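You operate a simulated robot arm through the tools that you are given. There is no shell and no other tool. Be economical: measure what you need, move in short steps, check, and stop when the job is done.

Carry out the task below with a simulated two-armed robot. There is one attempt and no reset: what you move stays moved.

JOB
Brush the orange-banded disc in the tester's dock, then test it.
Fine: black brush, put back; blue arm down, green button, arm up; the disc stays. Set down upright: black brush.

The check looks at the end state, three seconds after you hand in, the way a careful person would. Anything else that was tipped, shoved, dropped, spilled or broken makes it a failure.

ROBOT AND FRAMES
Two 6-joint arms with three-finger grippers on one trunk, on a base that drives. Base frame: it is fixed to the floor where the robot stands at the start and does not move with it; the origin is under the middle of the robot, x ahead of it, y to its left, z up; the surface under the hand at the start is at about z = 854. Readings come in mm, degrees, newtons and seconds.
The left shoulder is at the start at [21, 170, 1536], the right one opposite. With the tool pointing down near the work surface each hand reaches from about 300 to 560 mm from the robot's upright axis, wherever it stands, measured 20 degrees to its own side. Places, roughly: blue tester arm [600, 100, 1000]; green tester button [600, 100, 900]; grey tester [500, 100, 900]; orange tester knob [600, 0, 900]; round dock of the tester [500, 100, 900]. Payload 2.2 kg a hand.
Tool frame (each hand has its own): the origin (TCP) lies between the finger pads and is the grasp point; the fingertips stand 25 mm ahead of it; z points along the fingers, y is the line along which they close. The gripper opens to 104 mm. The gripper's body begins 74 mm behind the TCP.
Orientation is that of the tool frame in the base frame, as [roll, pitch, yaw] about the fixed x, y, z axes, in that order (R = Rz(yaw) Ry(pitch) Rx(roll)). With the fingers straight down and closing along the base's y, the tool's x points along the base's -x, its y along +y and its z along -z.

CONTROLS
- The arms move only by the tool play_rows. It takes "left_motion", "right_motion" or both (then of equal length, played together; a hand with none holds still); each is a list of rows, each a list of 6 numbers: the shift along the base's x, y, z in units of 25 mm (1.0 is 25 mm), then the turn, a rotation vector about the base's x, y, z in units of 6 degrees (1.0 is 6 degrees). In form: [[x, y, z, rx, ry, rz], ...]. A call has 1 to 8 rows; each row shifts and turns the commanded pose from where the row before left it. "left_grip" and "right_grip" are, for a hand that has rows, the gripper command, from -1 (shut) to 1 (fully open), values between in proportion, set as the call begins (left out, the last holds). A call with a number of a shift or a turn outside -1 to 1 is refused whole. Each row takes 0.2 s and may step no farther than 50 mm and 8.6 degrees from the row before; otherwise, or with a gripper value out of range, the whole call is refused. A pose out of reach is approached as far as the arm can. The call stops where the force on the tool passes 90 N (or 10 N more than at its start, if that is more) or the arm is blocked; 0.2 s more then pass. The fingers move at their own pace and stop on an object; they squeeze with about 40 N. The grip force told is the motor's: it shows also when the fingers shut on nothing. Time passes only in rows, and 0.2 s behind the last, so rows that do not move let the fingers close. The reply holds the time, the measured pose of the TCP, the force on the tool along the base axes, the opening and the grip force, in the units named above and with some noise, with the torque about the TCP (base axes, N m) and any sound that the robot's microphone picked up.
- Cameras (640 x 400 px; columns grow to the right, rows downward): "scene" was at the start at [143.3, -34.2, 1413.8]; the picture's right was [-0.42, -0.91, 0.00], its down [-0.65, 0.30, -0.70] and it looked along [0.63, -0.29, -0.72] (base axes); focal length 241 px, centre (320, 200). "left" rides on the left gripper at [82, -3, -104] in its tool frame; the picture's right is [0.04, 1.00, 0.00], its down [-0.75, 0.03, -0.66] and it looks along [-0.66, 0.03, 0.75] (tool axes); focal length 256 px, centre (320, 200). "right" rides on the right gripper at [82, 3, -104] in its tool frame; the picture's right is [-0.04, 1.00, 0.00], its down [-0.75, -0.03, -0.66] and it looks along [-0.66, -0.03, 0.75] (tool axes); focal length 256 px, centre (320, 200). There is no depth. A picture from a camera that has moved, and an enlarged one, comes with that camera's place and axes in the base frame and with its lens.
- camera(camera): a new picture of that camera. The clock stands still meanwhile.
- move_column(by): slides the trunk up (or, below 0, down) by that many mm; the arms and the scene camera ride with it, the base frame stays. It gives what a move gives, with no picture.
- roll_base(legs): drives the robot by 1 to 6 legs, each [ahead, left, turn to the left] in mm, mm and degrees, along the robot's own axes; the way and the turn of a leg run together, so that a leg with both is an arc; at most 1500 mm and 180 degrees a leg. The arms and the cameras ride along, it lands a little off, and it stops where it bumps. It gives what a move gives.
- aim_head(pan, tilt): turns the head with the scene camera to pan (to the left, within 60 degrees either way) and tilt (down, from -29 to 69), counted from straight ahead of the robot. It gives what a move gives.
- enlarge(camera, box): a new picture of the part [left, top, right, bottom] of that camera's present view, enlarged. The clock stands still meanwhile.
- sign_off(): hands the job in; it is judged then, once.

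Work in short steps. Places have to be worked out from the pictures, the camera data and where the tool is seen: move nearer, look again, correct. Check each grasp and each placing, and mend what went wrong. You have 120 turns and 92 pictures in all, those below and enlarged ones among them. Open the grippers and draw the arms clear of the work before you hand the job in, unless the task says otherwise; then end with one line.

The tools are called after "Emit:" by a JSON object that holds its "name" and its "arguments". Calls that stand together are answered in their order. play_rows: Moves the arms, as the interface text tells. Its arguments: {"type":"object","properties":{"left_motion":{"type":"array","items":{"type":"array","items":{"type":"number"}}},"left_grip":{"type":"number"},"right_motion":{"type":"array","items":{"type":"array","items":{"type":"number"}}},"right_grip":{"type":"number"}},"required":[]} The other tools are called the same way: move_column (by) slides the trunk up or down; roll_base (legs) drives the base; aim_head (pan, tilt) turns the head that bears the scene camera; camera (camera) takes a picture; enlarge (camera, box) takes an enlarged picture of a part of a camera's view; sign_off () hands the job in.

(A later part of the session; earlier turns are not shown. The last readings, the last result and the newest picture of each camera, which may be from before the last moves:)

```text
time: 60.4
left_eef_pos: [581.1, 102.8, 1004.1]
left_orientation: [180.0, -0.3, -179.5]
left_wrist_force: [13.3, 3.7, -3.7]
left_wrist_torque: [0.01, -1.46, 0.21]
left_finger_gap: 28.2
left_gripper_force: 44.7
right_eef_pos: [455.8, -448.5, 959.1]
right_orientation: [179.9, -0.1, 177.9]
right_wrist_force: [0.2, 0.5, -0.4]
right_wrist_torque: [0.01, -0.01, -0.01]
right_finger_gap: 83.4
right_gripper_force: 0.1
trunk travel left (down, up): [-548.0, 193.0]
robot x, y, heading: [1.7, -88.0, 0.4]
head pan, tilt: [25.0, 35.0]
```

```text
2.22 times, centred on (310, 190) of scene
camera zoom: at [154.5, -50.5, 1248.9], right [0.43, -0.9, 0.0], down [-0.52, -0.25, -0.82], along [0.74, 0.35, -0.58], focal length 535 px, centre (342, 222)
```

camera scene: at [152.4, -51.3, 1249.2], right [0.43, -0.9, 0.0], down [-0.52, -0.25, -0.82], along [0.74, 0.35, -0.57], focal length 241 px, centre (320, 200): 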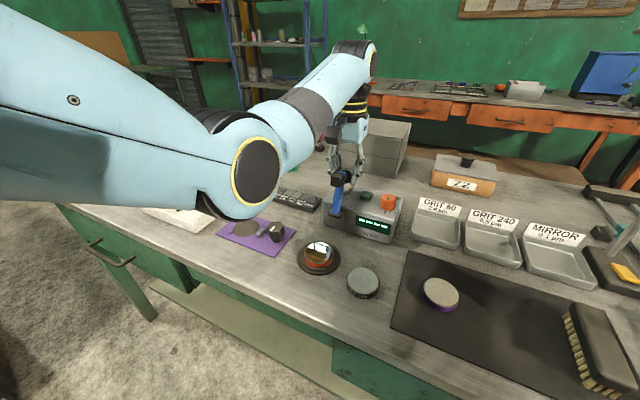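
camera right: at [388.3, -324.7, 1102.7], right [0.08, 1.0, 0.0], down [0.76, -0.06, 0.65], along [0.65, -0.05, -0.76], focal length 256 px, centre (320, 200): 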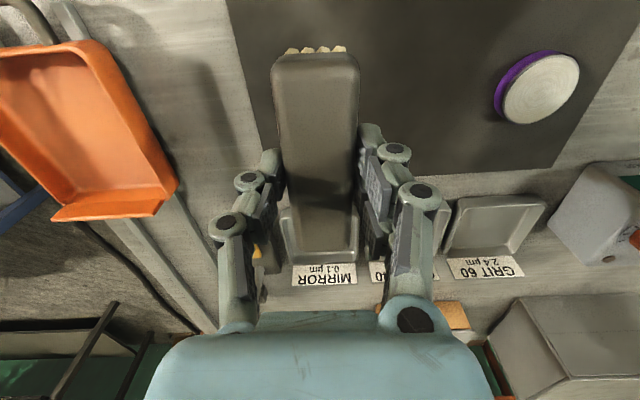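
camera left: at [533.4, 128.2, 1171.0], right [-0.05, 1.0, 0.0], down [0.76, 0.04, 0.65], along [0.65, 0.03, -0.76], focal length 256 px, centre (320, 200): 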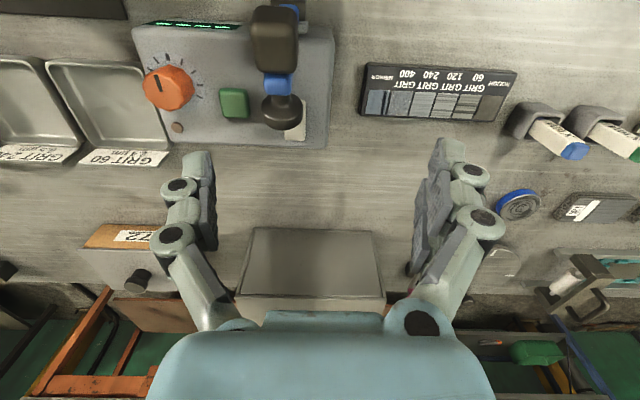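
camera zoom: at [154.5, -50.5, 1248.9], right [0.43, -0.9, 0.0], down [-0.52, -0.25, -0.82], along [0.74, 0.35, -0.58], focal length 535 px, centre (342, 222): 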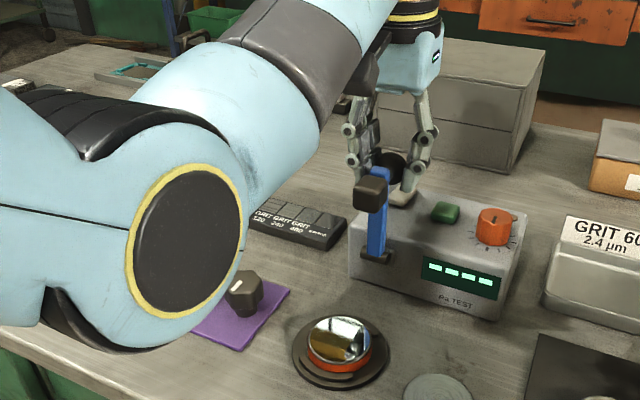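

The arm is now upright and follows well, but the left elbow is sinking toward the table. I release the knob, raise the trunk back by 180 mm (reach still suffices there), and check.

Emit:
{"name": "play_rows", "arguments": {"left_motion": [[0, 0, 0, 0, 0, 0], [0, 0, 0, 0, 0, 0], [0, 0, 0, 0, 0, 0]], "left_grip": 0.3}}

Emit:
{"name": "move_column", "arguments": {"by": 180}}

Emit:
{"name": "camera", "arguments": {"camera": "scene"}}

Emit:
{"name": "camera", "arguments": {"camera": "left"}}

```text
time: 61.2
left_eef_pos: [579.3, 101.6, 1004.5]
left_orientation: [-180.0, -0.1, -179.5]
left_wrist_force: [0.3, 0.2, 0.6]
left_wrist_torque: [0.03, 0.01, 0.02]
left_finger_gap: 67.4
left_gripper_force: 0.1
right_eef_pos: [454.4, -449.7, 960.5]
right_orientation: [179.8, -0.1, 177.9]
right_wrist_force: [0.2, 0.3, 0.1]
right_wrist_torque: [-0.01, 0.01, 0.03]
right_finger_gap: 83.1
right_gripper_force: 0.2
trunk travel left (down, up): [-548.0, 193.0]
robot x, y, heading: [0.2, -92.3, 0.6]
head pan, tilt: [25.0, 35.0]
```

```text
time: 63.2
left_eef_pos: [578.0, 103.3, 1185.6]
left_orientation: [-180.0, -0.2, -179.5]
left_wrist_force: [0.1, 0.3, 0.0]
left_wrist_torque: [0.03, 0.02, 0.0]
left_finger_gap: 67.6
left_gripper_force: 0.0
right_eef_pos: [454.9, -449.1, 1140.1]
right_orientation: [179.8, 0.0, 177.9]
right_wrist_force: [-0.2, 0.3, -1.3]
right_wrist_torque: [-0.04, -0.01, 0.01]
right_finger_gap: 83.4
right_gripper_force: 0.0
trunk travel left (down, up): [-728.0, 13.0]
robot x, y, heading: [3.1, -91.1, 0.8]
head pan, tilt: [25.0, 35.0]
```

```text
30 pictures are left
camera scene: at [151.7, -51.3, 1429.8], right [0.43, -0.9, 0.0], down [-0.52, -0.25, -0.82], along [0.74, 0.35, -0.57], focal length 241 px, centre (320, 200)
```

scene: 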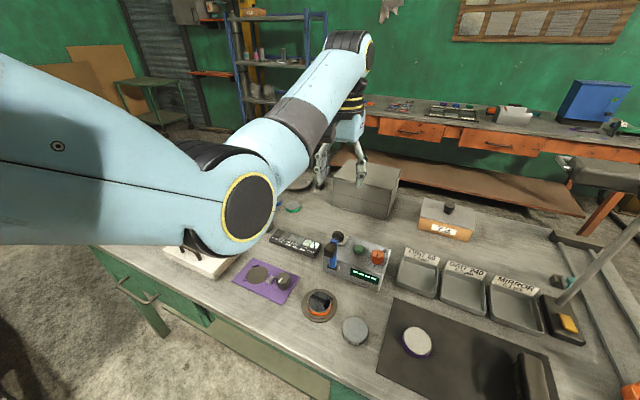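

```text
29 pictures are left
camera left: at [497.9, 98.7, 1288.9], right [-0.05, 1.0, 0.0], down [0.76, 0.04, 0.65], along [0.65, 0.03, -0.76], focal length 256 px, centre (320, 200)
```

left: 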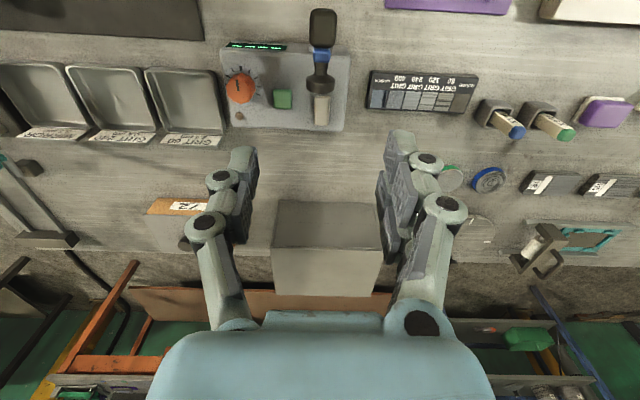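

The arm stays upright where I left it; knob at ≈(580,102,992). I descend straight onto it again and re-grip.

Emit:
{"name": "play_rows", "arguments": {"left_motion": [[0.06, -0.04, -0.9, 0, 0, 0], [0, 0, -0.9, 0, 0, 0], [0, 0, -0.9, 0, 0, 0], [0, 0, -0.9, 0, 0, 0], [0, 0, -0.9, 0, 0, 0], [0, 0, -0.9, 0, 0, 0], [0, 0, -0.9, 0, 0, 0], [0, 0, -0.9, 0, 0, 0]]}}

Emit:
{"name": "enlarge", "arguments": {"camera": "left", "box": [190, 0, 450, 240]}}

```text
time: 65.0
left_eef_pos: [579.1, 102.0, 1004.9]
left_orientation: [-180.0, -0.2, -179.4]
left_wrist_force: [0.4, -0.4, -0.5]
left_wrist_torque: [0.01, 0.02, -0.03]
left_finger_gap: 67.4
left_gripper_force: 0.2
right_eef_pos: [454.9, -450.2, 1140.3]
right_orientation: [179.9, 0.0, 177.9]
right_wrist_force: [0.2, -0.1, 0.1]
right_wrist_torque: [-0.03, 0.02, -0.02]
right_finger_gap: 83.2
right_gripper_force: 0.0
trunk travel left (down, up): [-728.0, 13.0]
robot x, y, heading: [3.0, -87.2, 0.5]
head pan, tilt: [25.0, 35.0]
```

```text
1.67 times, centred on (320, 120) of left
camera zoom: at [498.7, 97.6, 1108.0], right [-0.05, 1.0, 0.0], down [0.76, 0.04, 0.65], along [0.65, 0.03, -0.76], focal length 427 px, centre (320, 333)
```

zoom: 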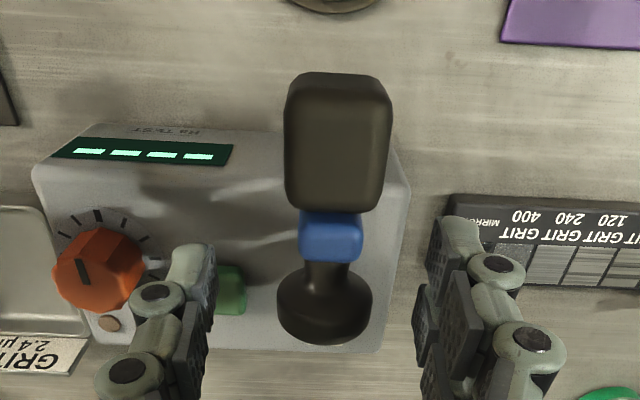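

Centred; I close and continue the arc for another 40°.

Emit:
{"name": "play_rows", "arguments": {"left_motion": [[0, 0, 0, 0, 0, 0], [0, 0, 0, 0, 0, 0], [0, 0, 0, 0, 0, 0]], "left_grip": -1}}

Emit:
{"name": "play_rows", "arguments": {"left_motion": [[-0.33, 0, 0.06, 0, 0, 0], [-0.33, 0, 0.04, 0, 0, 0], [-0.33, 0, 0.01, 0, 0, 0], [-0.33, 0, -0.02, 0, 0, 0], [-0.32, 0, -0.05, 0, 0, 0], [-0.32, 0, -0.08, 0, 0, 0], [0, 0, 0, 0, 0, 0]]}}

Emit:
{"name": "enlarge", "arguments": {"camera": "scene", "box": [220, 150, 420, 330]}}

```text
time: 65.8
left_eef_pos: [580.7, 103.5, 1005.1]
left_orientation: [-180.0, -0.2, -179.3]
left_wrist_force: [-0.8, 4.6, 0.2]
left_wrist_torque: [0.18, 0.06, 0.22]
left_finger_gap: 28.5
left_gripper_force: 45.0
right_eef_pos: [454.6, -450.1, 1141.1]
right_orientation: [179.9, 0.0, 178.0]
right_wrist_force: [-0.8, 0.7, -0.2]
right_wrist_torque: [-0.01, -0.04, 0.02]
right_finger_gap: 83.1
right_gripper_force: 0.0
trunk travel left (down, up): [-728.0, 13.0]
robot x, y, heading: [1.6, -91.1, 0.7]
head pan, tilt: [25.0, 35.0]
```

```text
time: 67.4
left_eef_pos: [531.8, 103.1, 1004.9]
left_orientation: [-179.9, -0.2, -179.5]
left_wrist_force: [14.7, 6.9, -0.9]
left_wrist_torque: [-0.17, -1.43, -0.24]
left_finger_gap: 28.1
left_gripper_force: 44.8
right_eef_pos: [455.8, -449.1, 1139.3]
right_orientation: [179.8, -0.1, 177.9]
right_wrist_force: [-0.2, -0.2, -0.4]
right_wrist_torque: [0.0, 0.04, 0.02]
right_finger_gap: 83.1
right_gripper_force: 0.1
trunk travel left (down, up): [-728.0, 13.0]
robot x, y, heading: [3.5, -91.5, 0.4]
head pan, tilt: [25.0, 35.0]
```

```text
2.22 times, centred on (320, 240) of scene
camera zoom: at [153.6, -50.2, 1429.7], right [0.43, -0.9, 0.0], down [-0.52, -0.25, -0.82], along [0.74, 0.35, -0.58], focal length 535 px, centre (320, 111)
```

zoom: 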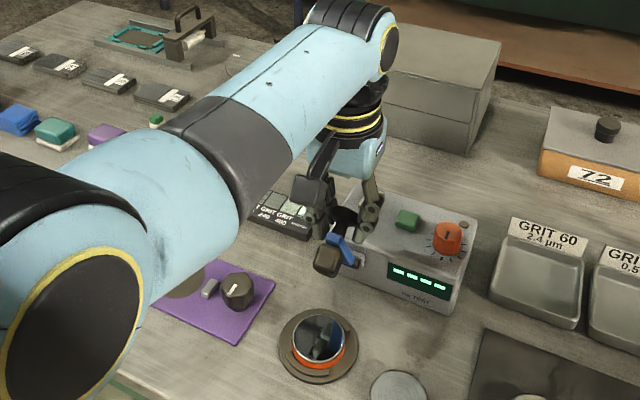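

The arm follows smoothly, now leaning forward ~30°. I continue the arc down toward the disc.

Emit:
{"name": "play_rows", "arguments": {"left_motion": [[-0.46, 0, -0.16, 0, 0, 0], [-0.48, 0, -0.23, 0, 0, 0], [-0.44, 0, -0.3, 0, 0, 0], [-0.39, 0, -0.36, 0, 0, 0], [-0.34, 0, -0.41, 0, 0, 0], [0, 0, 0, 0, 0, 0]]}}

Emit:
{"name": "enlarge", "arguments": {"camera": "scene", "box": [220, 170, 420, 350]}}

```text
time: 68.8
left_eef_pos: [480.4, 105.0, 968.7]
left_orientation: [180.0, -0.1, -179.4]
left_wrist_force: [17.4, 16.2, 7.2]
left_wrist_torque: [0.47, -1.65, -0.99]
left_finger_gap: 24.4
left_gripper_force: 45.3
right_eef_pos: [455.6, -447.8, 1139.7]
right_orientation: [179.9, -0.1, 178.0]
right_wrist_force: [0.2, 0.3, 0.7]
right_wrist_torque: [-0.01, -0.02, 0.01]
right_finger_gap: 83.0
right_gripper_force: 0.0
trunk travel left (down, up): [-728.0, 13.0]
robot x, y, heading: [-0.7, -86.0, 0.7]
head pan, tilt: [25.0, 35.0]
```

```text
2.22 times, centred on (320, 260) of scene
camera zoom: at [153.2, -49.0, 1429.7], right [0.43, -0.9, 0.0], down [-0.52, -0.25, -0.82], along [0.74, 0.35, -0.58], focal length 535 px, centre (320, 67)
```

zoom: 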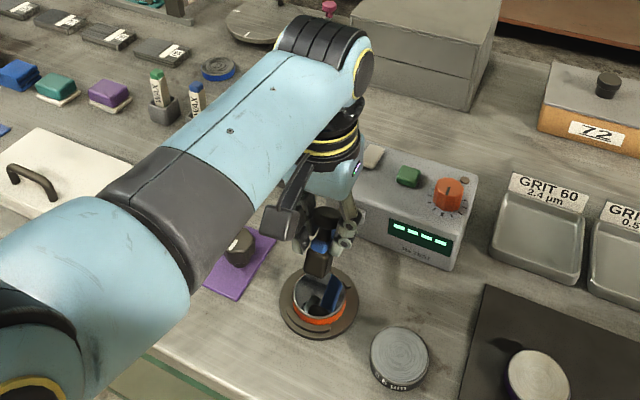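

Nearly down; the grip gap eased to 24 mm so it may be near the knob's edge. I continue in small steps.

Emit:
{"name": "play_rows", "arguments": {"left_motion": [[-0.22, -0.04, -0.3, 0, 0, 0], [-0.16, -0.04, -0.3, 0, 0, 0], [0, 0, 0, 0, 0, 0]]}}

Emit:
{"name": "enlarge", "arguments": {"camera": "left", "box": [210, 40, 430, 240]}}

Emit:
{"name": "enlarge", "arguments": {"camera": "scene", "box": [270, 200, 390, 310]}}

```text
time: 69.6
left_eef_pos: [470.1, 104.8, 952.5]
left_orientation: [179.8, 0.0, -179.3]
left_wrist_force: [15.9, 27.3, 10.5]
left_wrist_torque: [0.89, -1.65, -0.94]
left_finger_gap: 24.5
left_gripper_force: 44.8
right_eef_pos: [455.1, -447.1, 1140.3]
right_orientation: [-180.0, -0.1, 178.1]
right_wrist_force: [-0.4, 0.5, 0.0]
right_wrist_torque: [0.0, 0.06, -0.01]
right_finger_gap: 83.1
right_gripper_force: 0.0
trunk travel left (down, up): [-728.0, 13.0]
robot x, y, heading: [2.3, -88.5, 0.5]
head pan, tilt: [25.0, 35.0]
```

```text
2.00 times, centred on (320, 140) of left
camera zoom: at [389.7, 100.1, 1056.5], right [-0.05, 1.0, 0.0], down [0.75, 0.04, 0.66], along [0.65, 0.04, -0.75], focal length 512 px, centre (320, 320)
```

zoom: 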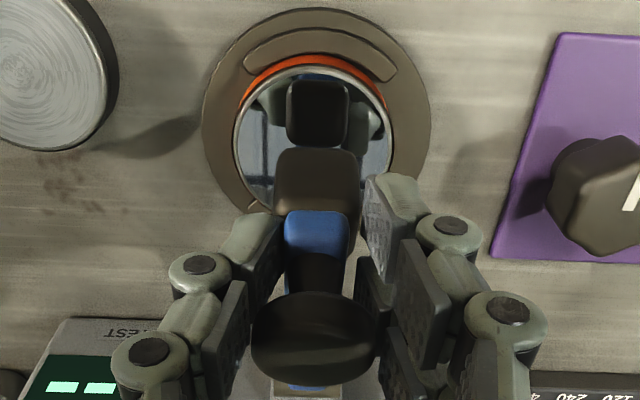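

```text
3.64 times, centred on (330, 255) of scene
camera zoom: at [152.7, -47.6, 1429.7], right [0.43, -0.9, 0.0], down [-0.52, -0.25, -0.82], along [0.74, 0.35, -0.58], focal length 875 px, centre (284, 0)
```

zoom: 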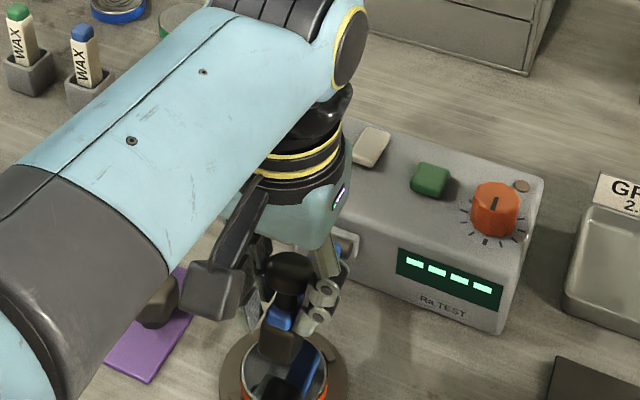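

The head hovers a bit above the disc still (its reflection is separated). I relieve the sideways force (+3 mm y) and continue down along the arc.

Emit:
{"name": "play_rows", "arguments": {"left_motion": [[0, 0.12, 0, 0, 0, 0], [-0.16, 0.04, -0.25, 0, 0, 0], [-0.12, 0, -0.25, 0, 0, 0], [0, 0, 0, 0, 0, 0]]}}

Emit:
{"name": "enlarge", "arguments": {"camera": "left", "box": [210, 40, 430, 240]}}

```text
time: 70.6
left_eef_pos: [464.0, 103.3, 941.6]
left_orientation: [-179.9, 0.1, -179.4]
left_wrist_force: [19.0, 14.5, 10.1]
left_wrist_torque: [0.88, -1.56, -0.77]
left_finger_gap: 24.2
left_gripper_force: 45.1
right_eef_pos: [455.4, -449.0, 1140.7]
right_orientation: [180.0, -0.1, 177.9]
right_wrist_force: [-0.8, 0.5, -0.4]
right_wrist_torque: [-0.01, 0.03, -0.02]
right_finger_gap: 83.3
right_gripper_force: 0.1
trunk travel left (down, up): [-728.0, 13.0]
robot x, y, heading: [0.7, -86.5, 0.7]
head pan, tilt: [25.0, 35.0]
```

```text
2.00 times, centred on (320, 140) of left
camera zoom: at [382.9, 100.5, 1044.9], right [-0.05, 1.0, 0.0], down [0.75, 0.04, 0.66], along [0.66, 0.03, -0.75], focal length 512 px, centre (320, 320)
```

zoom: 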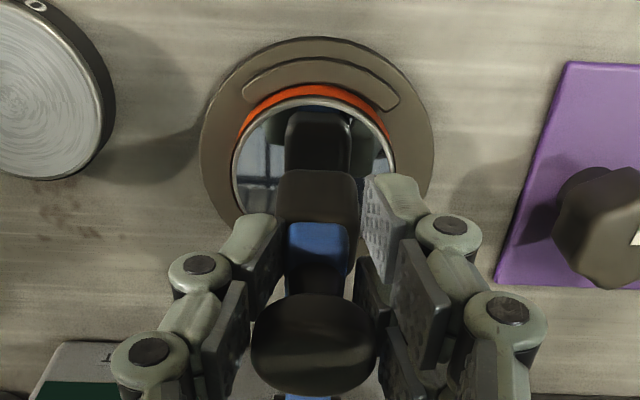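

Moving well, the reflection closing in. Continue down in small steps until the force rises.

Emit:
{"name": "play_rows", "arguments": {"left_motion": [[-0.1, 0.02, -0.25, 0, 0, 0], [-0.08, 0.02, -0.2, 0, 0, 0], [0, 0, 0, 0, 0, 0]]}}

Emit:
{"name": "play_rows", "arguments": {"left_motion": [[-0.04, 0, -0.16, 0, 0, 0], [0, 0, 0, 0, 0, 0]]}}

Emit:
{"name": "enlarge", "arguments": {"camera": "left", "box": [210, 40, 430, 240]}}

```text
time: 71.4
left_eef_pos: [459.0, 103.0, 930.4]
left_orientation: [-179.8, -0.2, -179.5]
left_wrist_force: [14.6, 1.2, 9.7]
left_wrist_torque: [-0.22, -1.36, 0.01]
left_finger_gap: 22.0
left_gripper_force: 45.1
right_eef_pos: [454.9, -449.6, 1140.2]
right_orientation: [179.9, -0.1, 177.9]
right_wrist_force: [0.2, -0.2, 0.1]
right_wrist_torque: [0.02, 0.01, -0.01]
right_finger_gap: 83.5
right_gripper_force: 0.1
trunk travel left (down, up): [-728.0, 13.0]
robot x, y, heading: [4.6, -86.7, 0.5]
head pan, tilt: [25.0, 35.0]
```

```text
time: 72.0
left_eef_pos: [457.9, 103.1, 927.0]
left_orientation: [-179.9, -0.1, -179.5]
left_wrist_force: [13.1, -5.5, 14.0]
left_wrist_torque: [-0.39, -1.69, 0.06]
left_finger_gap: 21.2
left_gripper_force: 44.9
right_eef_pos: [453.7, -450.3, 1139.7]
right_orientation: [179.8, 0.0, 177.9]
right_wrist_force: [0.2, 0.3, 0.4]
right_wrist_torque: [0.0, -0.03, -0.02]
right_finger_gap: 82.9
right_gripper_force: 0.0
trunk travel left (down, up): [-728.0, 13.0]
robot x, y, heading: [0.7, -87.1, 0.5]
head pan, tilt: [25.0, 35.0]
```

```text
2.00 times, centred on (320, 140) of left
camera zoom: at [376.8, 99.5, 1030.1], right [-0.05, 1.0, 0.0], down [0.76, 0.04, 0.65], along [0.65, 0.03, -0.76], focal length 512 px, centre (320, 320)
```

zoom: 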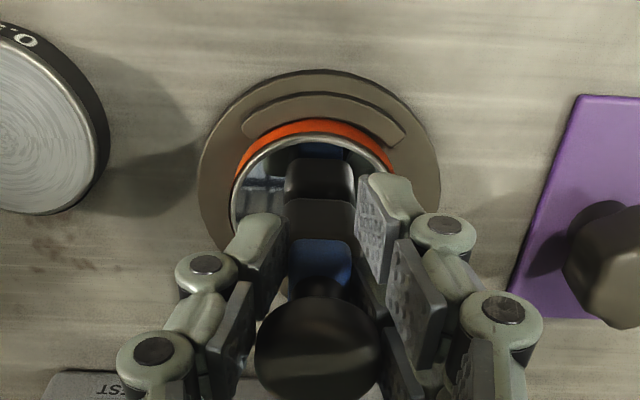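

The fingers slid past the knob onto the arm bar; the arm is almost down. I release, rise, and will press the knob down from above with closed fingers.

Emit:
{"name": "play_rows", "arguments": {"left_motion": [[0, 0, 0, 0, 0, 0], [0, 0, 0, 0, 0, 0], [0, 0, 0.9, 0, 0, 0], [0, 0, 0.9, 0, 0, 0], [0, 0, 0.9, 0, 0, 0], [0, 0, 0.9, 0, 0, 0], [0, 0, 0, 0, 0, 0]], "left_grip": 0.2}}

Emit:
{"name": "play_rows", "arguments": {"left_motion": [[0, 0, 0, 0, 0, 0], [0, 0, 0, 0, 0, 0], [0, 0, 0, 0, 0, 0]], "left_grip": -1}}

Emit:
{"name": "enlarge", "arguments": {"camera": "left", "box": [200, 0, 440, 220]}}

Emit:
{"name": "enlarge", "arguments": {"camera": "scene", "box": [270, 200, 390, 320]}}

```text
time: 73.6
left_eef_pos: [457.7, 105.5, 1015.3]
left_orientation: [180.0, -0.2, -179.5]
left_wrist_force: [-0.4, -0.1, -0.5]
left_wrist_torque: [0.02, 0.02, -0.02]
left_finger_gap: 62.7
left_gripper_force: 0.0
right_eef_pos: [454.0, -449.4, 1140.1]
right_orientation: [179.9, 0.0, 177.9]
right_wrist_force: [-1.4, -0.3, 0.3]
right_wrist_torque: [0.02, 0.02, 0.02]
right_finger_gap: 83.1
right_gripper_force: 0.1
trunk travel left (down, up): [-728.0, 13.0]
robot x, y, heading: [1.1, -86.7, 0.6]
head pan, tilt: [25.0, 35.0]
```

```text
time: 74.4
left_eef_pos: [456.2, 106.8, 1015.5]
left_orientation: [180.0, -0.3, -179.5]
left_wrist_force: [0.6, -0.4, -0.5]
left_wrist_torque: [0.03, -0.04, -0.01]
left_finger_gap: 0.0
left_gripper_force: 28.6
right_eef_pos: [455.4, -450.3, 1140.2]
right_orientation: [179.8, 0.0, 177.9]
right_wrist_force: [-0.2, 0.8, -0.3]
right_wrist_torque: [0.01, 0.0, 0.01]
right_finger_gap: 83.1
right_gripper_force: 0.0
trunk travel left (down, up): [-728.0, 13.0]
robot x, y, heading: [4.7, -91.3, 0.3]
head pan, tilt: [25.0, 35.0]
```

```text
1.82 times, centred on (320, 110) of left
camera zoom: at [376.6, 102.0, 1119.2], right [-0.05, 1.0, 0.0], down [0.76, 0.04, 0.65], along [0.65, 0.03, -0.76], focal length 465 px, centre (320, 364)
```

zoom: 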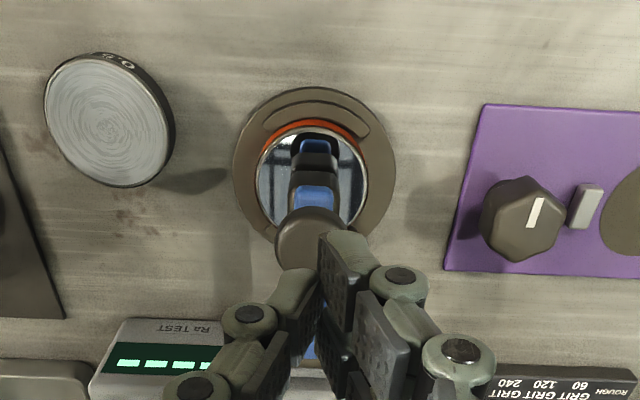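

```text
3.33 times, centred on (330, 260) of scene
camera zoom: at [151.5, -51.3, 1429.9], right [0.43, -0.9, 0.0], down [-0.52, -0.25, -0.82], along [0.74, 0.35, -0.57], focal length 802 px, centre (287, 0)
```

zoom: 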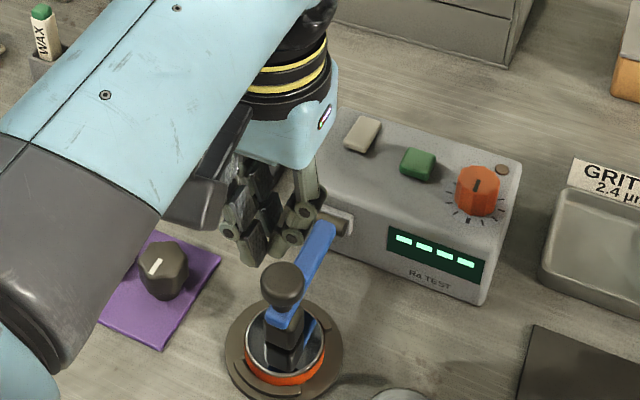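

Knob estimated at ≈(465,102), z≈937, arm nearly flat over the disc. I position the closed fingertips over the knob and press down gently.

Emit:
{"name": "play_rows", "arguments": {"left_motion": [[0.3, -0.17, 0, 0, 0, 0], [0, 0, -0.5, 0, 0, 0], [0, 0, -0.3, 0, 0, 0], [0, 0, -0.2, 0, 0, 0], [0, 0, 0, 0, 0, 0]]}}

Emit:
{"name": "enlarge", "arguments": {"camera": "scene", "box": [280, 210, 380, 310]}}

```text
time: 75.6
left_eef_pos: [464.7, 100.8, 991.9]
left_orientation: [-180.0, -0.3, -179.5]
left_wrist_force: [0.3, 0.4, 0.4]
left_wrist_torque: [-0.01, -0.01, -0.01]
left_finger_gap: 0.1
left_gripper_force: 28.6
right_eef_pos: [454.4, -449.3, 1139.1]
right_orientation: [179.8, 0.0, 177.9]
right_wrist_force: [0.1, -0.5, 0.7]
right_wrist_torque: [0.01, 0.02, 0.01]
right_finger_gap: 83.2
right_gripper_force: 0.1
trunk travel left (down, up): [-728.0, 13.0]
robot x, y, heading: [-2.3, -90.8, 0.4]
head pan, tilt: [25.0, 35.0]
```

```text
4.00 times, centred on (330, 260) of scene
camera zoom: at [151.4, -51.2, 1429.9], right [0.43, -0.9, 0.0], down [-0.52, -0.25, -0.82], along [0.74, 0.35, -0.57], focal length 962 px, centre (280, -40)
```

zoom: 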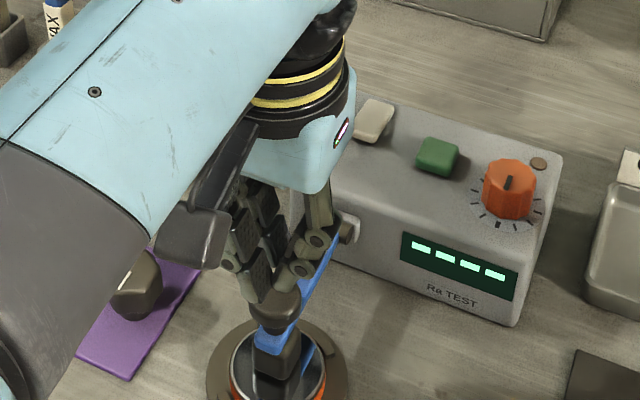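

Tips are just above the knob. I press down in 3–4 mm steps, watching the force.

Emit:
{"name": "play_rows", "arguments": {"left_motion": [[0, 0, -0.15, 0, 0, 0], [0, 0, -0.15, 0, 0, 0], [0, 0, 0, 0, 0, 0]]}}

Emit:
{"name": "play_rows", "arguments": {"left_motion": [[0, 0, -0.12, 0, 0, 0], [0, 0, -0.1, 0, 0, 0], [0, 0, 0, 0, 0, 0]]}}

```text
time: 76.4
left_eef_pos: [464.6, 100.7, 983.2]
left_orientation: [-180.0, -0.3, -179.5]
left_wrist_force: [-0.2, 0.6, -0.5]
left_wrist_torque: [0.0, 0.03, 0.01]
left_finger_gap: 0.1
left_gripper_force: 28.7
right_eef_pos: [455.6, -449.5, 1139.6]
right_orientation: [179.7, 0.0, 177.9]
right_wrist_force: [0.5, 0.5, -0.6]
right_wrist_torque: [-0.01, 0.0, 0.0]
right_finger_gap: 83.2
right_gripper_force: 0.0
trunk travel left (down, up): [-728.0, 13.0]
robot x, y, heading: [1.7, -88.5, 0.5]
head pan, tilt: [25.0, 35.0]
```

```text
time: 77.2
left_eef_pos: [465.2, 101.5, 978.0]
left_orientation: [180.0, -0.2, -179.4]
left_wrist_force: [0.4, 0.3, -0.1]
left_wrist_torque: [0.0, 0.0, -0.01]
left_finger_gap: 0.1
left_gripper_force: 28.6
right_eef_pos: [454.2, -448.6, 1140.9]
right_orientation: [179.8, 0.0, 177.9]
right_wrist_force: [0.1, 0.8, 0.7]
right_wrist_torque: [0.0, 0.03, -0.01]
right_finger_gap: 83.1
right_gripper_force: 0.0
trunk travel left (down, up): [-728.0, 13.0]
robot x, y, heading: [3.5, -90.4, 0.4]
head pan, tilt: [25.0, 35.0]
```

No contact yet; I continue lower.

Emit:
{"name": "play_rows", "arguments": {"left_motion": [[0, 0, -0.15, 0, 0, 0], [0, 0, -0.15, 0, 0, 0], [0, 0, 0, 0, 0, 0]]}}

Emit:
{"name": "play_rows", "arguments": {"left_motion": [[0, 0, -0.12, 0, 0, 0], [0, 0, -0.12, 0, 0, 0], [0, 0, 0, 0, 0, 0]]}}

Emit:
{"name": "enlarge", "arguments": {"camera": "left", "box": [200, 20, 440, 220]}}

```text
time: 78.0
left_eef_pos: [464.0, 100.5, 969.7]
left_orientation: [-179.9, -0.2, -179.4]
left_wrist_force: [0.3, -0.3, 0.1]
left_wrist_torque: [0.02, -0.02, -0.02]
left_finger_gap: 0.0
left_gripper_force: 28.5
right_eef_pos: [454.3, -449.5, 1140.2]
right_orientation: [179.8, 0.1, 178.0]
right_wrist_force: [-0.3, 0.6, -0.5]
right_wrist_torque: [0.03, 0.0, 0.01]
right_finger_gap: 83.2
right_gripper_force: 0.1
trunk travel left (down, up): [-728.0, 13.0]
robot x, y, heading: [-0.3, -91.4, 0.4]
head pan, tilt: [25.0, 35.0]
```

```text
time: 78.8
left_eef_pos: [463.2, 100.7, 968.7]
left_orientation: [179.9, 0.3, -179.5]
left_wrist_force: [-5.1, 3.6, 37.2]
left_wrist_torque: [0.23, -0.01, 0.04]
left_finger_gap: 5.9
left_gripper_force: 28.3
right_eef_pos: [450.7, -450.1, 1141.6]
right_orientation: [179.7, 0.2, 178.0]
right_wrist_force: [0.0, -0.7, 0.4]
right_wrist_torque: [-0.01, 0.0, -0.04]
right_finger_gap: 82.9
right_gripper_force: 0.1
trunk travel left (down, up): [-728.0, 13.0]
robot x, y, heading: [-2.4, -84.9, 0.4]
head pan, tilt: [25.0, 35.0]
```

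```text
2.00 times, centred on (320, 120) of left
camera zoom: at [382.2, 96.4, 1070.3], right [-0.05, 1.0, 0.0], down [0.75, 0.04, 0.66], along [0.66, 0.03, -0.75], focal length 512 px, centre (320, 360)
```

zoom: 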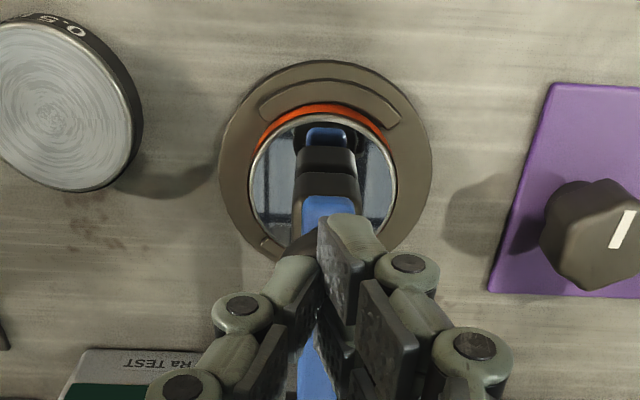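

Firm stop at 37 N: the head seems to rest on the disc. I rise and take a look.

Emit:
{"name": "play_rows", "arguments": {"left_motion": [[0, 0, 0.5, 0, 0, 0], [0, 0, 0.9, 0, 0, 0], [0, 0, 0.9, 0, 0, 0], [0.5, -0.2, 0.5, 0, 0, 0], [1, -0.2, 0.2, 0, 0, 0], [1, -0.2, 0, 0, 0, 0], [0, 0, 0, 0, 0, 0]]}}

Emit:
{"name": "enlarge", "arguments": {"camera": "scene", "box": [270, 200, 400, 310]}}

Emit:
{"name": "camera", "arguments": {"camera": "left"}}

```text
time: 80.4
left_eef_pos: [526.7, 84.6, 1038.6]
left_orientation: [180.0, -0.2, -179.5]
left_wrist_force: [0.1, -1.0, -0.5]
left_wrist_torque: [-0.02, -0.02, 0.0]
left_finger_gap: 0.0
left_gripper_force: 29.0
right_eef_pos: [453.6, -448.8, 1139.8]
right_orientation: [179.8, 0.0, 177.9]
right_wrist_force: [0.0, 0.6, -0.3]
right_wrist_torque: [0.02, 0.0, 0.02]
right_finger_gap: 83.1
right_gripper_force: 0.1
trunk travel left (down, up): [-728.0, 13.0]
robot x, y, heading: [2.2, -93.8, 0.5]
head pan, tilt: [25.0, 35.0]
```

```text
3.64 times, centred on (335, 255) of scene
camera zoom: at [150.8, -51.2, 1430.0], right [0.43, -0.9, 0.0], down [-0.52, -0.25, -0.82], along [0.74, 0.35, -0.57], focal length 875 px, centre (266, 0)
```

zoom: 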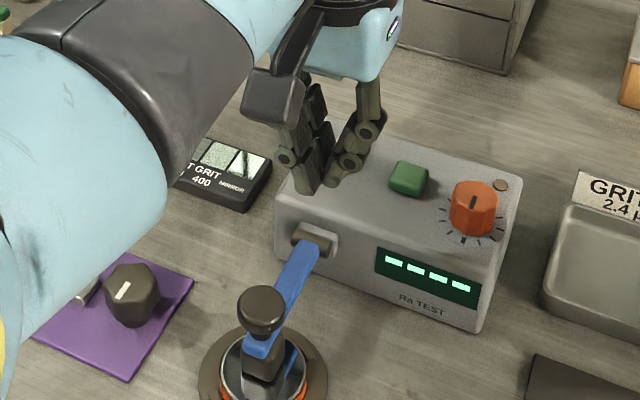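

```text
16 pictures are left
camera left: at [445.3, 81.7, 1142.4], right [-0.05, 1.0, 0.0], down [0.76, 0.04, 0.65], along [0.65, 0.03, -0.76], focal length 256 px, centre (320, 200)
```

left: 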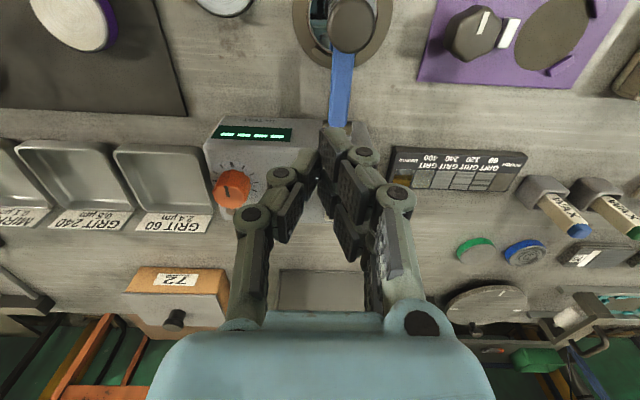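

The arm lies down over the disc (knob ≈(466,941)). Now the button ≈(632,53): I lift, move over it, and lower the trunk 100 mm for reach.

Emit:
{"name": "play_rows", "arguments": {"left_motion": [[0.5, -0.2, 0.8, 0, 0, 0], [0.7, -0.3, 0.8, 0, 0, 0], [0.8, -0.3, 0.6, 0, 0, 0], [0.8, -0.3, 0.2, 0, 0, 0], [0.8, -0.18, 0, 0, 0, 0], [0.6, 0, 0, 0, 0, 0], [0, 0, 0, 0, 0, 0]]}}

Emit:
{"name": "move_column", "arguments": {"by": -100}}

Emit:
{"name": "enlarge", "arguments": {"camera": "left", "box": [150, 0, 450, 220]}}

Emit:
{"name": "camera", "arguments": {"camera": "scene"}}

```text
time: 82.0
left_eef_pos: [630.5, 54.9, 1100.4]
left_orientation: [180.0, -0.1, -179.4]
left_wrist_force: [-0.1, -1.4, -0.2]
left_wrist_torque: [-0.01, 0.01, 0.04]
left_finger_gap: 0.1
left_gripper_force: 28.6
right_eef_pos: [454.2, -450.4, 1139.9]
right_orientation: [179.8, 0.1, 177.8]
right_wrist_force: [-0.4, 0.1, -0.1]
right_wrist_torque: [-0.02, -0.02, -0.01]
right_finger_gap: 82.9
right_gripper_force: 0.1
trunk travel left (down, up): [-728.0, 13.0]
robot x, y, heading: [0.1, -89.2, 0.4]
head pan, tilt: [25.0, 35.0]
```

```text
time: 83.3
left_eef_pos: [632.0, 53.5, 1000.1]
left_orientation: [-180.0, -0.2, -179.5]
left_wrist_force: [0.1, 0.5, 0.4]
left_wrist_torque: [-0.01, 0.0, 0.01]
left_finger_gap: 0.0
left_gripper_force: 28.4
right_eef_pos: [453.1, -450.1, 1039.6]
right_orientation: [179.8, 0.0, 177.9]
right_wrist_force: [-0.6, 1.1, 0.5]
right_wrist_torque: [-0.02, 0.02, 0.0]
right_finger_gap: 83.1
right_gripper_force: 0.1
trunk travel left (down, up): [-628.0, 113.0]
robot x, y, heading: [3.4, -90.5, 0.7]
head pan, tilt: [25.0, 35.0]
```

```text
1.82 times, centred on (300, 110) of left
camera zoom: at [550.5, 49.6, 1102.7], right [-0.05, 1.0, 0.0], down [0.76, 0.04, 0.65], along [0.65, 0.03, -0.76], focal length 465 px, centre (356, 364)
```

zoom: 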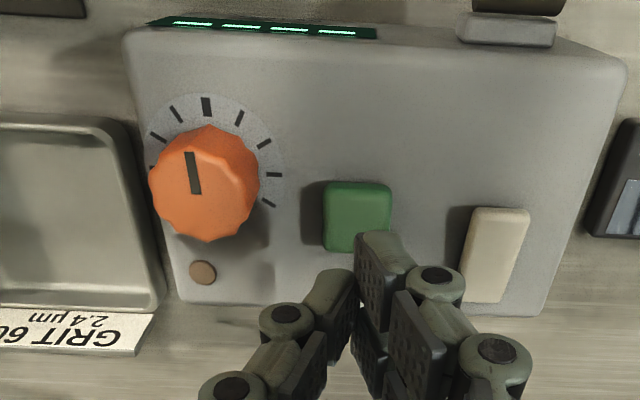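

```text
14 pictures are left
camera scene: at [151.7, -51.3, 1329.8], right [0.43, -0.9, 0.0], down [-0.52, -0.25, -0.82], along [0.74, 0.35, -0.57], focal length 241 px, centre (320, 200)
```

scene: 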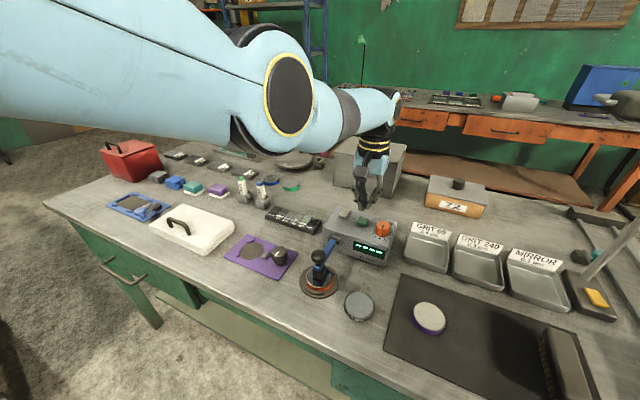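

The button reads (629,53) — right below the fingertips. I lower and press in small steps.

Emit:
{"name": "play_rows", "arguments": {"left_motion": [[-0.1, 0, -0.6, 0, 0, 0], [0, 0, -0.5, 0, 0, 0], [0, 0, -0.3, 0, 0, 0], [0, 0, 0, 0, 0, 0]]}}

Emit:
{"name": "play_rows", "arguments": {"left_motion": [[0, 0, -0.16, 0, 0, 0], [0, 0, -0.16, 0, 0, 0], [0, 0, 0, 0, 0, 0]]}}

```text
time: 84.3
left_eef_pos: [622.8, 56.3, 966.0]
left_orientation: [-180.0, 0.0, -179.4]
left_wrist_force: [0.7, -0.9, 0.8]
left_wrist_torque: [-0.01, 0.03, 0.0]
left_finger_gap: 0.0
left_gripper_force: 28.5
left hand out of reach, approached as far as the arm can: row 2
right_eef_pos: [455.4, -450.2, 1039.7]
right_orientation: [179.8, 0.0, 177.8]
right_wrist_force: [0.7, -0.4, -0.6]
right_wrist_torque: [0.02, 0.02, -0.01]
right_finger_gap: 83.1
right_gripper_force: 0.0
trunk travel left (down, up): [-628.0, 113.0]
robot x, y, heading: [1.6, -89.7, 0.5]
head pan, tilt: [25.0, 35.0]
```

```text
time: 85.1
left_eef_pos: [622.1, 55.1, 964.3]
left_orientation: [180.0, -0.2, -179.4]
left_wrist_force: [0.4, -0.5, 0.0]
left_wrist_torque: [0.0, -0.03, 0.01]
left_finger_gap: 0.0
left_gripper_force: 28.9
left hand out of reach, approached as far as the arm can: row 2
right_eef_pos: [454.9, -450.4, 1040.7]
right_orientation: [179.8, 0.0, 178.0]
right_wrist_force: [0.4, -0.2, -0.2]
right_wrist_torque: [-0.01, -0.02, -0.03]
right_finger_gap: 83.1
right_gripper_force: 0.1
trunk travel left (down, up): [-628.0, 113.0]
robot x, y, heading: [3.7, -89.0, 0.4]
head pan, tilt: [25.0, 35.0]
```

The arm is at its reach limit. I raise the hand, lower the trunk another 80 mm, and re-centre.

Emit:
{"name": "play_rows", "arguments": {"left_motion": [[0, 0, 0.9, 0, 0, 0], [0, 0, 0.9, 0, 0, 0], [0, 0, 0.9, 0, 0, 0], [0, 0, 0.9, 0, 0, 0], [0, 0, 0, 0, 0, 0]]}}

Emit:
{"name": "move_column", "arguments": {"by": -80}}

```text
time: 86.3
left_eef_pos: [648.8, 52.3, 1044.0]
left_orientation: [180.0, -0.3, -179.5]
left_wrist_force: [0.2, 1.0, -0.3]
left_wrist_torque: [0.02, 0.02, 0.02]
left_finger_gap: 0.0
left_gripper_force: 28.4
left hand out of reach, approached as far as the arm can: row 1, 2, 3, 4
right_eef_pos: [455.9, -449.4, 1039.8]
right_orientation: [179.8, -0.1, 177.8]
right_wrist_force: [-0.8, -0.1, 0.7]
right_wrist_torque: [0.0, 0.0, 0.01]
right_finger_gap: 83.1
right_gripper_force: 0.0
trunk travel left (down, up): [-628.0, 113.0]
robot x, y, heading: [0.9, -90.6, 0.5]
head pan, tilt: [25.0, 35.0]
```

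```text
time: 87.5
left_eef_pos: [650.7, 51.2, 964.7]
left_orientation: [-179.9, -0.4, -179.5]
left_wrist_force: [-0.1, -0.3, 0.7]
left_wrist_torque: [-0.02, -0.03, -0.02]
left_finger_gap: 0.0
left_gripper_force: 28.7
right_eef_pos: [453.7, -449.7, 961.2]
right_orientation: [179.8, 0.0, 178.0]
right_wrist_force: [0.0, 0.9, 0.2]
right_wrist_torque: [0.02, -0.02, 0.0]
right_finger_gap: 83.2
right_gripper_force: 0.2
trunk travel left (down, up): [-548.0, 193.0]
robot x, y, heading: [3.1, -88.5, 0.5]
head pan, tilt: [25.0, 35.0]
```

Hand at (650,51,965); I shift back to (630,53) and press down in small steps.

Emit:
{"name": "play_rows", "arguments": {"left_motion": [[-0.4, 0.04, 0, 0, 0, 0], [-0.4, 0.04, 0, 0, 0, 0], [0, 0, -0.16, 0, 0, 0], [0, 0, -0.16, 0, 0, 0], [0, 0, 0, 0, 0, 0]]}}

Emit:
{"name": "enlarge", "arguments": {"camera": "left", "box": [220, 60, 420, 220]}}

```text
time: 88.7
left_eef_pos: [649.4, 51.3, 958.2]
left_orientation: [-179.9, -0.2, -179.6]
left_wrist_force: [0.9, -0.9, 1.3]
left_wrist_torque: [-0.01, 0.06, 0.02]
left_finger_gap: 0.1
left_gripper_force: 28.7
left hand out of reach, approached as far as the arm can: row 1, 2
right_eef_pos: [454.8, -449.8, 960.9]
right_orientation: [179.7, 0.0, 178.0]
right_wrist_force: [0.3, 0.0, -1.1]
right_wrist_torque: [0.03, -0.02, 0.01]
right_finger_gap: 83.1
right_gripper_force: 0.0
trunk travel left (down, up): [-548.0, 193.0]
robot x, y, heading: [2.3, -93.5, 0.3]
head pan, tilt: [25.0, 35.0]
heard: click
```

```text
2.50 times, centred on (320, 140) of left
camera zoom: at [569.0, 48.0, 1060.8], right [-0.05, 1.0, 0.0], down [0.76, 0.04, 0.65], along [0.65, 0.03, -0.76], focal length 640 px, centre (320, 350)
```

zoom: 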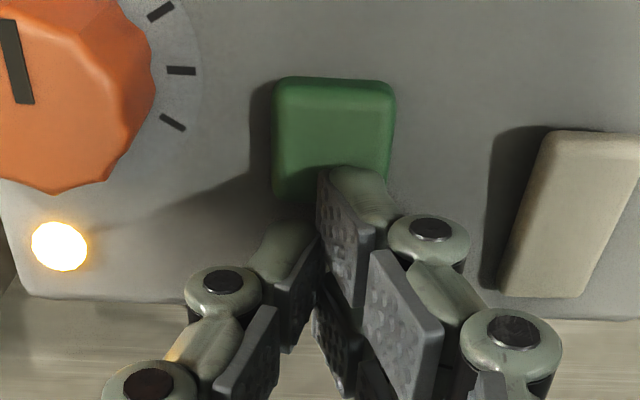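

A click was heard and a lamp lit. I lift the hand off and check the display.

Emit:
{"name": "play_rows", "arguments": {"left_motion": [[0, 0, 0.5, 0, 0, 0], [0, 0, 0.5, 0, 0, 0], [0, 0, 0.5, 0, 0, 0], [0, 0, 0, 0, 0, 0]]}}

Emit:
{"name": "enlarge", "arguments": {"camera": "scene", "box": [290, 170, 420, 290]}}

```text
time: 89.7
left_eef_pos: [651.2, 53.1, 994.6]
left_orientation: [-180.0, -0.3, -179.5]
left_wrist_force: [-1.4, -0.7, -0.2]
left_wrist_torque: [0.03, 0.0, 0.01]
left_finger_gap: 0.1
left_gripper_force: 28.2
right_eef_pos: [453.1, -449.5, 959.7]
right_orientation: [179.7, -0.1, 177.9]
right_wrist_force: [-0.3, -0.3, 0.3]
right_wrist_torque: [0.03, -0.01, 0.02]
right_finger_gap: 82.9
right_gripper_force: 0.0
trunk travel left (down, up): [-548.0, 193.0]
robot x, y, heading: [-2.0, -88.2, 0.4]
head pan, tilt: [25.0, 35.0]
```

```text
3.33 times, centred on (355, 230) of scene
camera zoom: at [152.5, -51.3, 1249.2], right [0.43, -0.9, 0.0], down [-0.52, -0.25, -0.82], along [0.74, 0.35, -0.57], focal length 802 px, centre (203, 100)
```

zoom: 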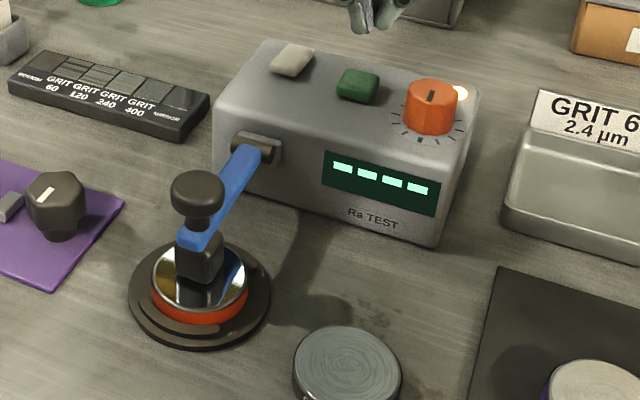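

The arm is down on the disc, the lamp is lit, the display still shows dashes; the measurement may take time. I wait a few seconds.

Emit:
{"name": "play_rows", "arguments": {"left_motion": [[0, 0, 0.3, 0, 0, 0], [0, 0, 0.3, 0, 0, 0], [0, 0, 0, 0, 0, 0], [0, 0, 0, 0, 0, 0], [0, 0, 0, 0, 0, 0], [0, 0, 0, 0, 0, 0], [0, 0, 0, 0, 0, 0], [0, 0, 0, 0, 0, 0]]}}

Emit:
{"name": "play_rows", "arguments": {"left_motion": [[0, 0, 0, 0, 0, 0], [0, 0, 0, 0, 0, 0], [0, 0, 0, 0, 0, 0], [0, 0, 0, 0, 0, 0], [0, 0, 0, 0, 0, 0], [0, 0, 0, 0, 0, 0], [0, 0, 0, 0, 0, 0], [0, 0, 0, 0, 0, 0]]}}

Emit:
{"name": "enlarge", "arguments": {"camera": "scene", "box": [290, 170, 420, 290]}}

```text
time: 91.5
left_eef_pos: [649.9, 51.1, 1008.7]
left_orientation: [180.0, -0.4, -179.5]
left_wrist_force: [-0.2, -0.3, -0.7]
left_wrist_torque: [0.02, 0.01, -0.02]
left_finger_gap: 0.0
left_gripper_force: 27.9
right_eef_pos: [455.2, -449.1, 960.2]
right_orientation: [179.8, 0.0, 177.9]
right_wrist_force: [0.1, 0.3, -0.1]
right_wrist_torque: [0.01, 0.01, -0.03]
right_finger_gap: 83.2
right_gripper_force: 0.1
trunk travel left (down, up): [-548.0, 193.0]
robot x, y, heading: [2.5, -89.2, 0.4]
head pan, tilt: [25.0, 35.0]
```

```text
time: 93.3
left_eef_pos: [650.5, 51.7, 1009.3]
left_orientation: [179.9, -0.5, -179.5]
left_wrist_force: [0.6, -1.0, 0.6]
left_wrist_torque: [0.03, 0.03, 0.0]
left_finger_gap: 0.0
left_gripper_force: 28.2
right_eef_pos: [455.0, -449.4, 960.2]
right_orientation: [179.8, 0.0, 177.9]
right_wrist_force: [0.1, 0.2, 0.1]
right_wrist_torque: [-0.04, 0.0, -0.01]
right_finger_gap: 83.0
right_gripper_force: 0.0
trunk travel left (down, up): [-548.0, 193.0]
robot x, y, heading: [4.5, -92.7, 0.6]
head pan, tilt: [25.0, 35.0]
```

```text
3.33 times, centred on (355, 230) of scene
camera zoom: at [152.5, -51.3, 1249.2], right [0.43, -0.9, 0.0], down [-0.52, -0.25, -0.82], along [0.74, 0.35, -0.57], focal length 802 px, centre (203, 100)
```

zoom: 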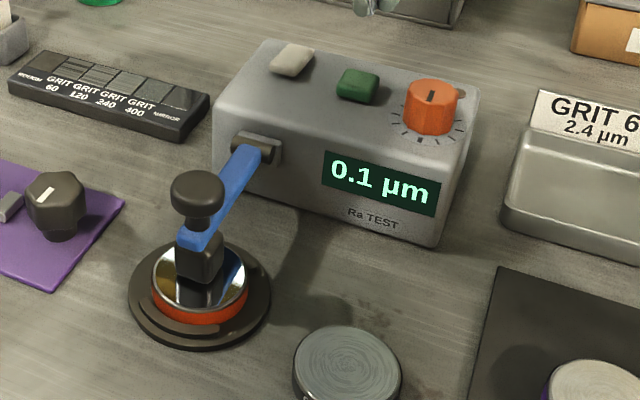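

The display reads 0.1 µm. Now the arm goes back up: I raise the trunk, then bring the left hand over the knob with fingers opened to ~63 mm.

Emit:
{"name": "move_column", "arguments": {"by": 180}}

Emit:
{"name": "play_rows", "arguments": {"left_motion": [[-0.9, 0.3, -0.3, 0, 0, 0], [-0.92, 0.3, -0.3, 0, 0, 0], [-0.92, 0.3, -0.3, 0, 0, 0], [-0.92, 0.3, -0.3, 0, 0, 0], [-0.92, 0.3, -0.3, 0, 0, 0], [-0.92, 0.3, -0.3, 0, 0, 0], [-0.92, 0.25, -0.3, 0, 0, 0], [-0.92, 0, -0.3, 0, 0, 0]], "left_grip": 0.2}}

```text
time: 95.3
left_eef_pos: [650.6, 51.6, 1187.8]
left_orientation: [-180.0, -0.4, -179.5]
left_wrist_force: [0.1, -0.1, 0.0]
left_wrist_torque: [0.02, 0.01, 0.02]
left_finger_gap: 0.2
left_gripper_force: 28.2
right_eef_pos: [453.3, -449.3, 1140.1]
right_orientation: [179.8, 0.0, 177.9]
right_wrist_force: [-0.9, 0.7, -0.6]
right_wrist_torque: [0.01, -0.02, 0.01]
right_finger_gap: 83.0
right_gripper_force: 0.1
trunk travel left (down, up): [-728.0, 13.0]
robot x, y, heading: [3.2, -85.6, 0.4]
head pan, tilt: [25.0, 35.0]
```

```text
time: 97.1
left_eef_pos: [467.7, 99.7, 1125.6]
left_orientation: [180.0, -0.2, -179.5]
left_wrist_force: [-1.2, -0.2, 0.5]
left_wrist_torque: [0.02, 0.0, 0.02]
left_finger_gap: 62.4
left_gripper_force: 0.1
left hand out of reach, approached as far as the arm can: row 8
right_eef_pos: [453.2, -449.9, 1141.3]
right_orientation: [179.8, 0.1, 177.9]
right_wrist_force: [-0.1, 0.8, 0.2]
right_wrist_torque: [-0.01, 0.03, 0.01]
right_finger_gap: 83.3
right_gripper_force: 0.1
trunk travel left (down, up): [-728.0, 13.0]
robot x, y, heading: [5.1, -89.1, 0.5]
head pan, tilt: [25.0, 35.0]
```

Now I descend to z≈990 above the knob and check alignment.

Emit:
{"name": "play_rows", "arguments": {"left_motion": [[0, 0.06, -0.9, 0, 0, 0], [0, 0, -0.9, 0, 0, 0], [0, 0, -0.9, 0, 0, 0], [0, 0, -0.9, 0, 0, 0], [0, 0, -0.9, 0, 0, 0], [0, 0, -0.9, 0, 0, 0], [0, 0, 0, 0, 0, 0]]}}

Emit:
{"name": "enlarge", "arguments": {"camera": "left", "box": [200, 20, 440, 220]}}

```text
time: 98.7
left_eef_pos: [469.2, 103.8, 988.4]
left_orientation: [180.0, -0.4, -179.6]
left_wrist_force: [0.0, -0.3, -0.8]
left_wrist_torque: [0.02, 0.01, -0.04]
left_finger_gap: 62.0
left_gripper_force: 0.0
right_eef_pos: [454.4, -450.5, 1139.6]
right_orientation: [179.8, 0.0, 177.9]
right_wrist_force: [0.1, 0.6, -0.2]
right_wrist_torque: [0.0, -0.01, 0.02]
right_finger_gap: 83.0
right_gripper_force: 0.2
trunk travel left (down, up): [-728.0, 13.0]
robot x, y, heading: [2.8, -88.7, 0.3]
head pan, tilt: [25.0, 35.0]
```

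```text
2.00 times, centred on (320, 120) of left
camera zoom: at [388.5, 98.6, 1092.7], right [-0.05, 1.0, 0.0], down [0.76, 0.04, 0.65], along [0.65, 0.03, -0.76], focal length 512 px, centre (320, 360)
```

zoom: 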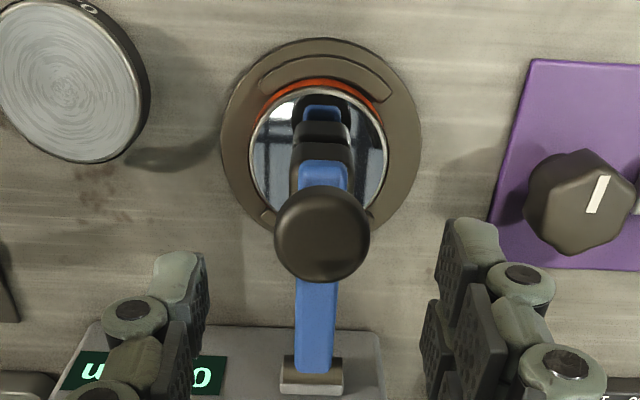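

Knob at ≈(465,102.5). I shift by (-4,-1), descend to z≈945 and close.

Emit:
{"name": "play_rows", "arguments": {"left_motion": [[-0.17, -0.04, -0.5, 0, 0, 0], [0, 0, -0.7, 0, 0, 0], [0, 0, -0.5, 0, 0, 0], [0, 0, 0, 0, 0, 0]]}}

Emit:
{"name": "play_rows", "arguments": {"left_motion": [[0, 0, 0, 0, 0, 0], [0, 0, 0, 0, 0, 0], [0, 0, 0, 0, 0, 0]], "left_grip": -1}}

```text
time: 99.7
left_eef_pos: [464.2, 101.9, 945.4]
left_orientation: [180.0, -0.4, -179.4]
left_wrist_force: [0.2, -0.7, 0.5]
left_wrist_torque: [0.0, 0.0, -0.01]
left_finger_gap: 62.2
left_gripper_force: 0.1
right_eef_pos: [454.1, -450.2, 1140.2]
right_orientation: [179.9, 0.0, 177.9]
right_wrist_force: [-0.4, -0.6, -0.8]
right_wrist_torque: [0.03, -0.02, -0.01]
right_finger_gap: 83.1
right_gripper_force: 0.0
trunk travel left (down, up): [-728.0, 13.0]
robot x, y, heading: [-0.1, -90.5, 0.5]
head pan, tilt: [25.0, 35.0]
```

```text
time: 100.5
left_eef_pos: [464.5, 103.9, 946.3]
left_orientation: [179.9, -0.4, -179.3]
left_wrist_force: [0.7, 4.0, -0.2]
left_wrist_torque: [0.13, 0.05, 0.05]
left_finger_gap: 28.5
left_gripper_force: 45.0
right_eef_pos: [454.8, -449.6, 1140.0]
right_orientation: [179.9, -0.1, 177.9]
right_wrist_force: [0.3, 0.6, -0.5]
right_wrist_torque: [0.05, 0.01, 0.0]
right_finger_gap: 83.2
right_gripper_force: 0.1
trunk travel left (down, up): [-728.0, 13.0]
robot x, y, heading: [2.7, -90.6, 0.6]
head pan, tilt: [25.0, 35.0]
```

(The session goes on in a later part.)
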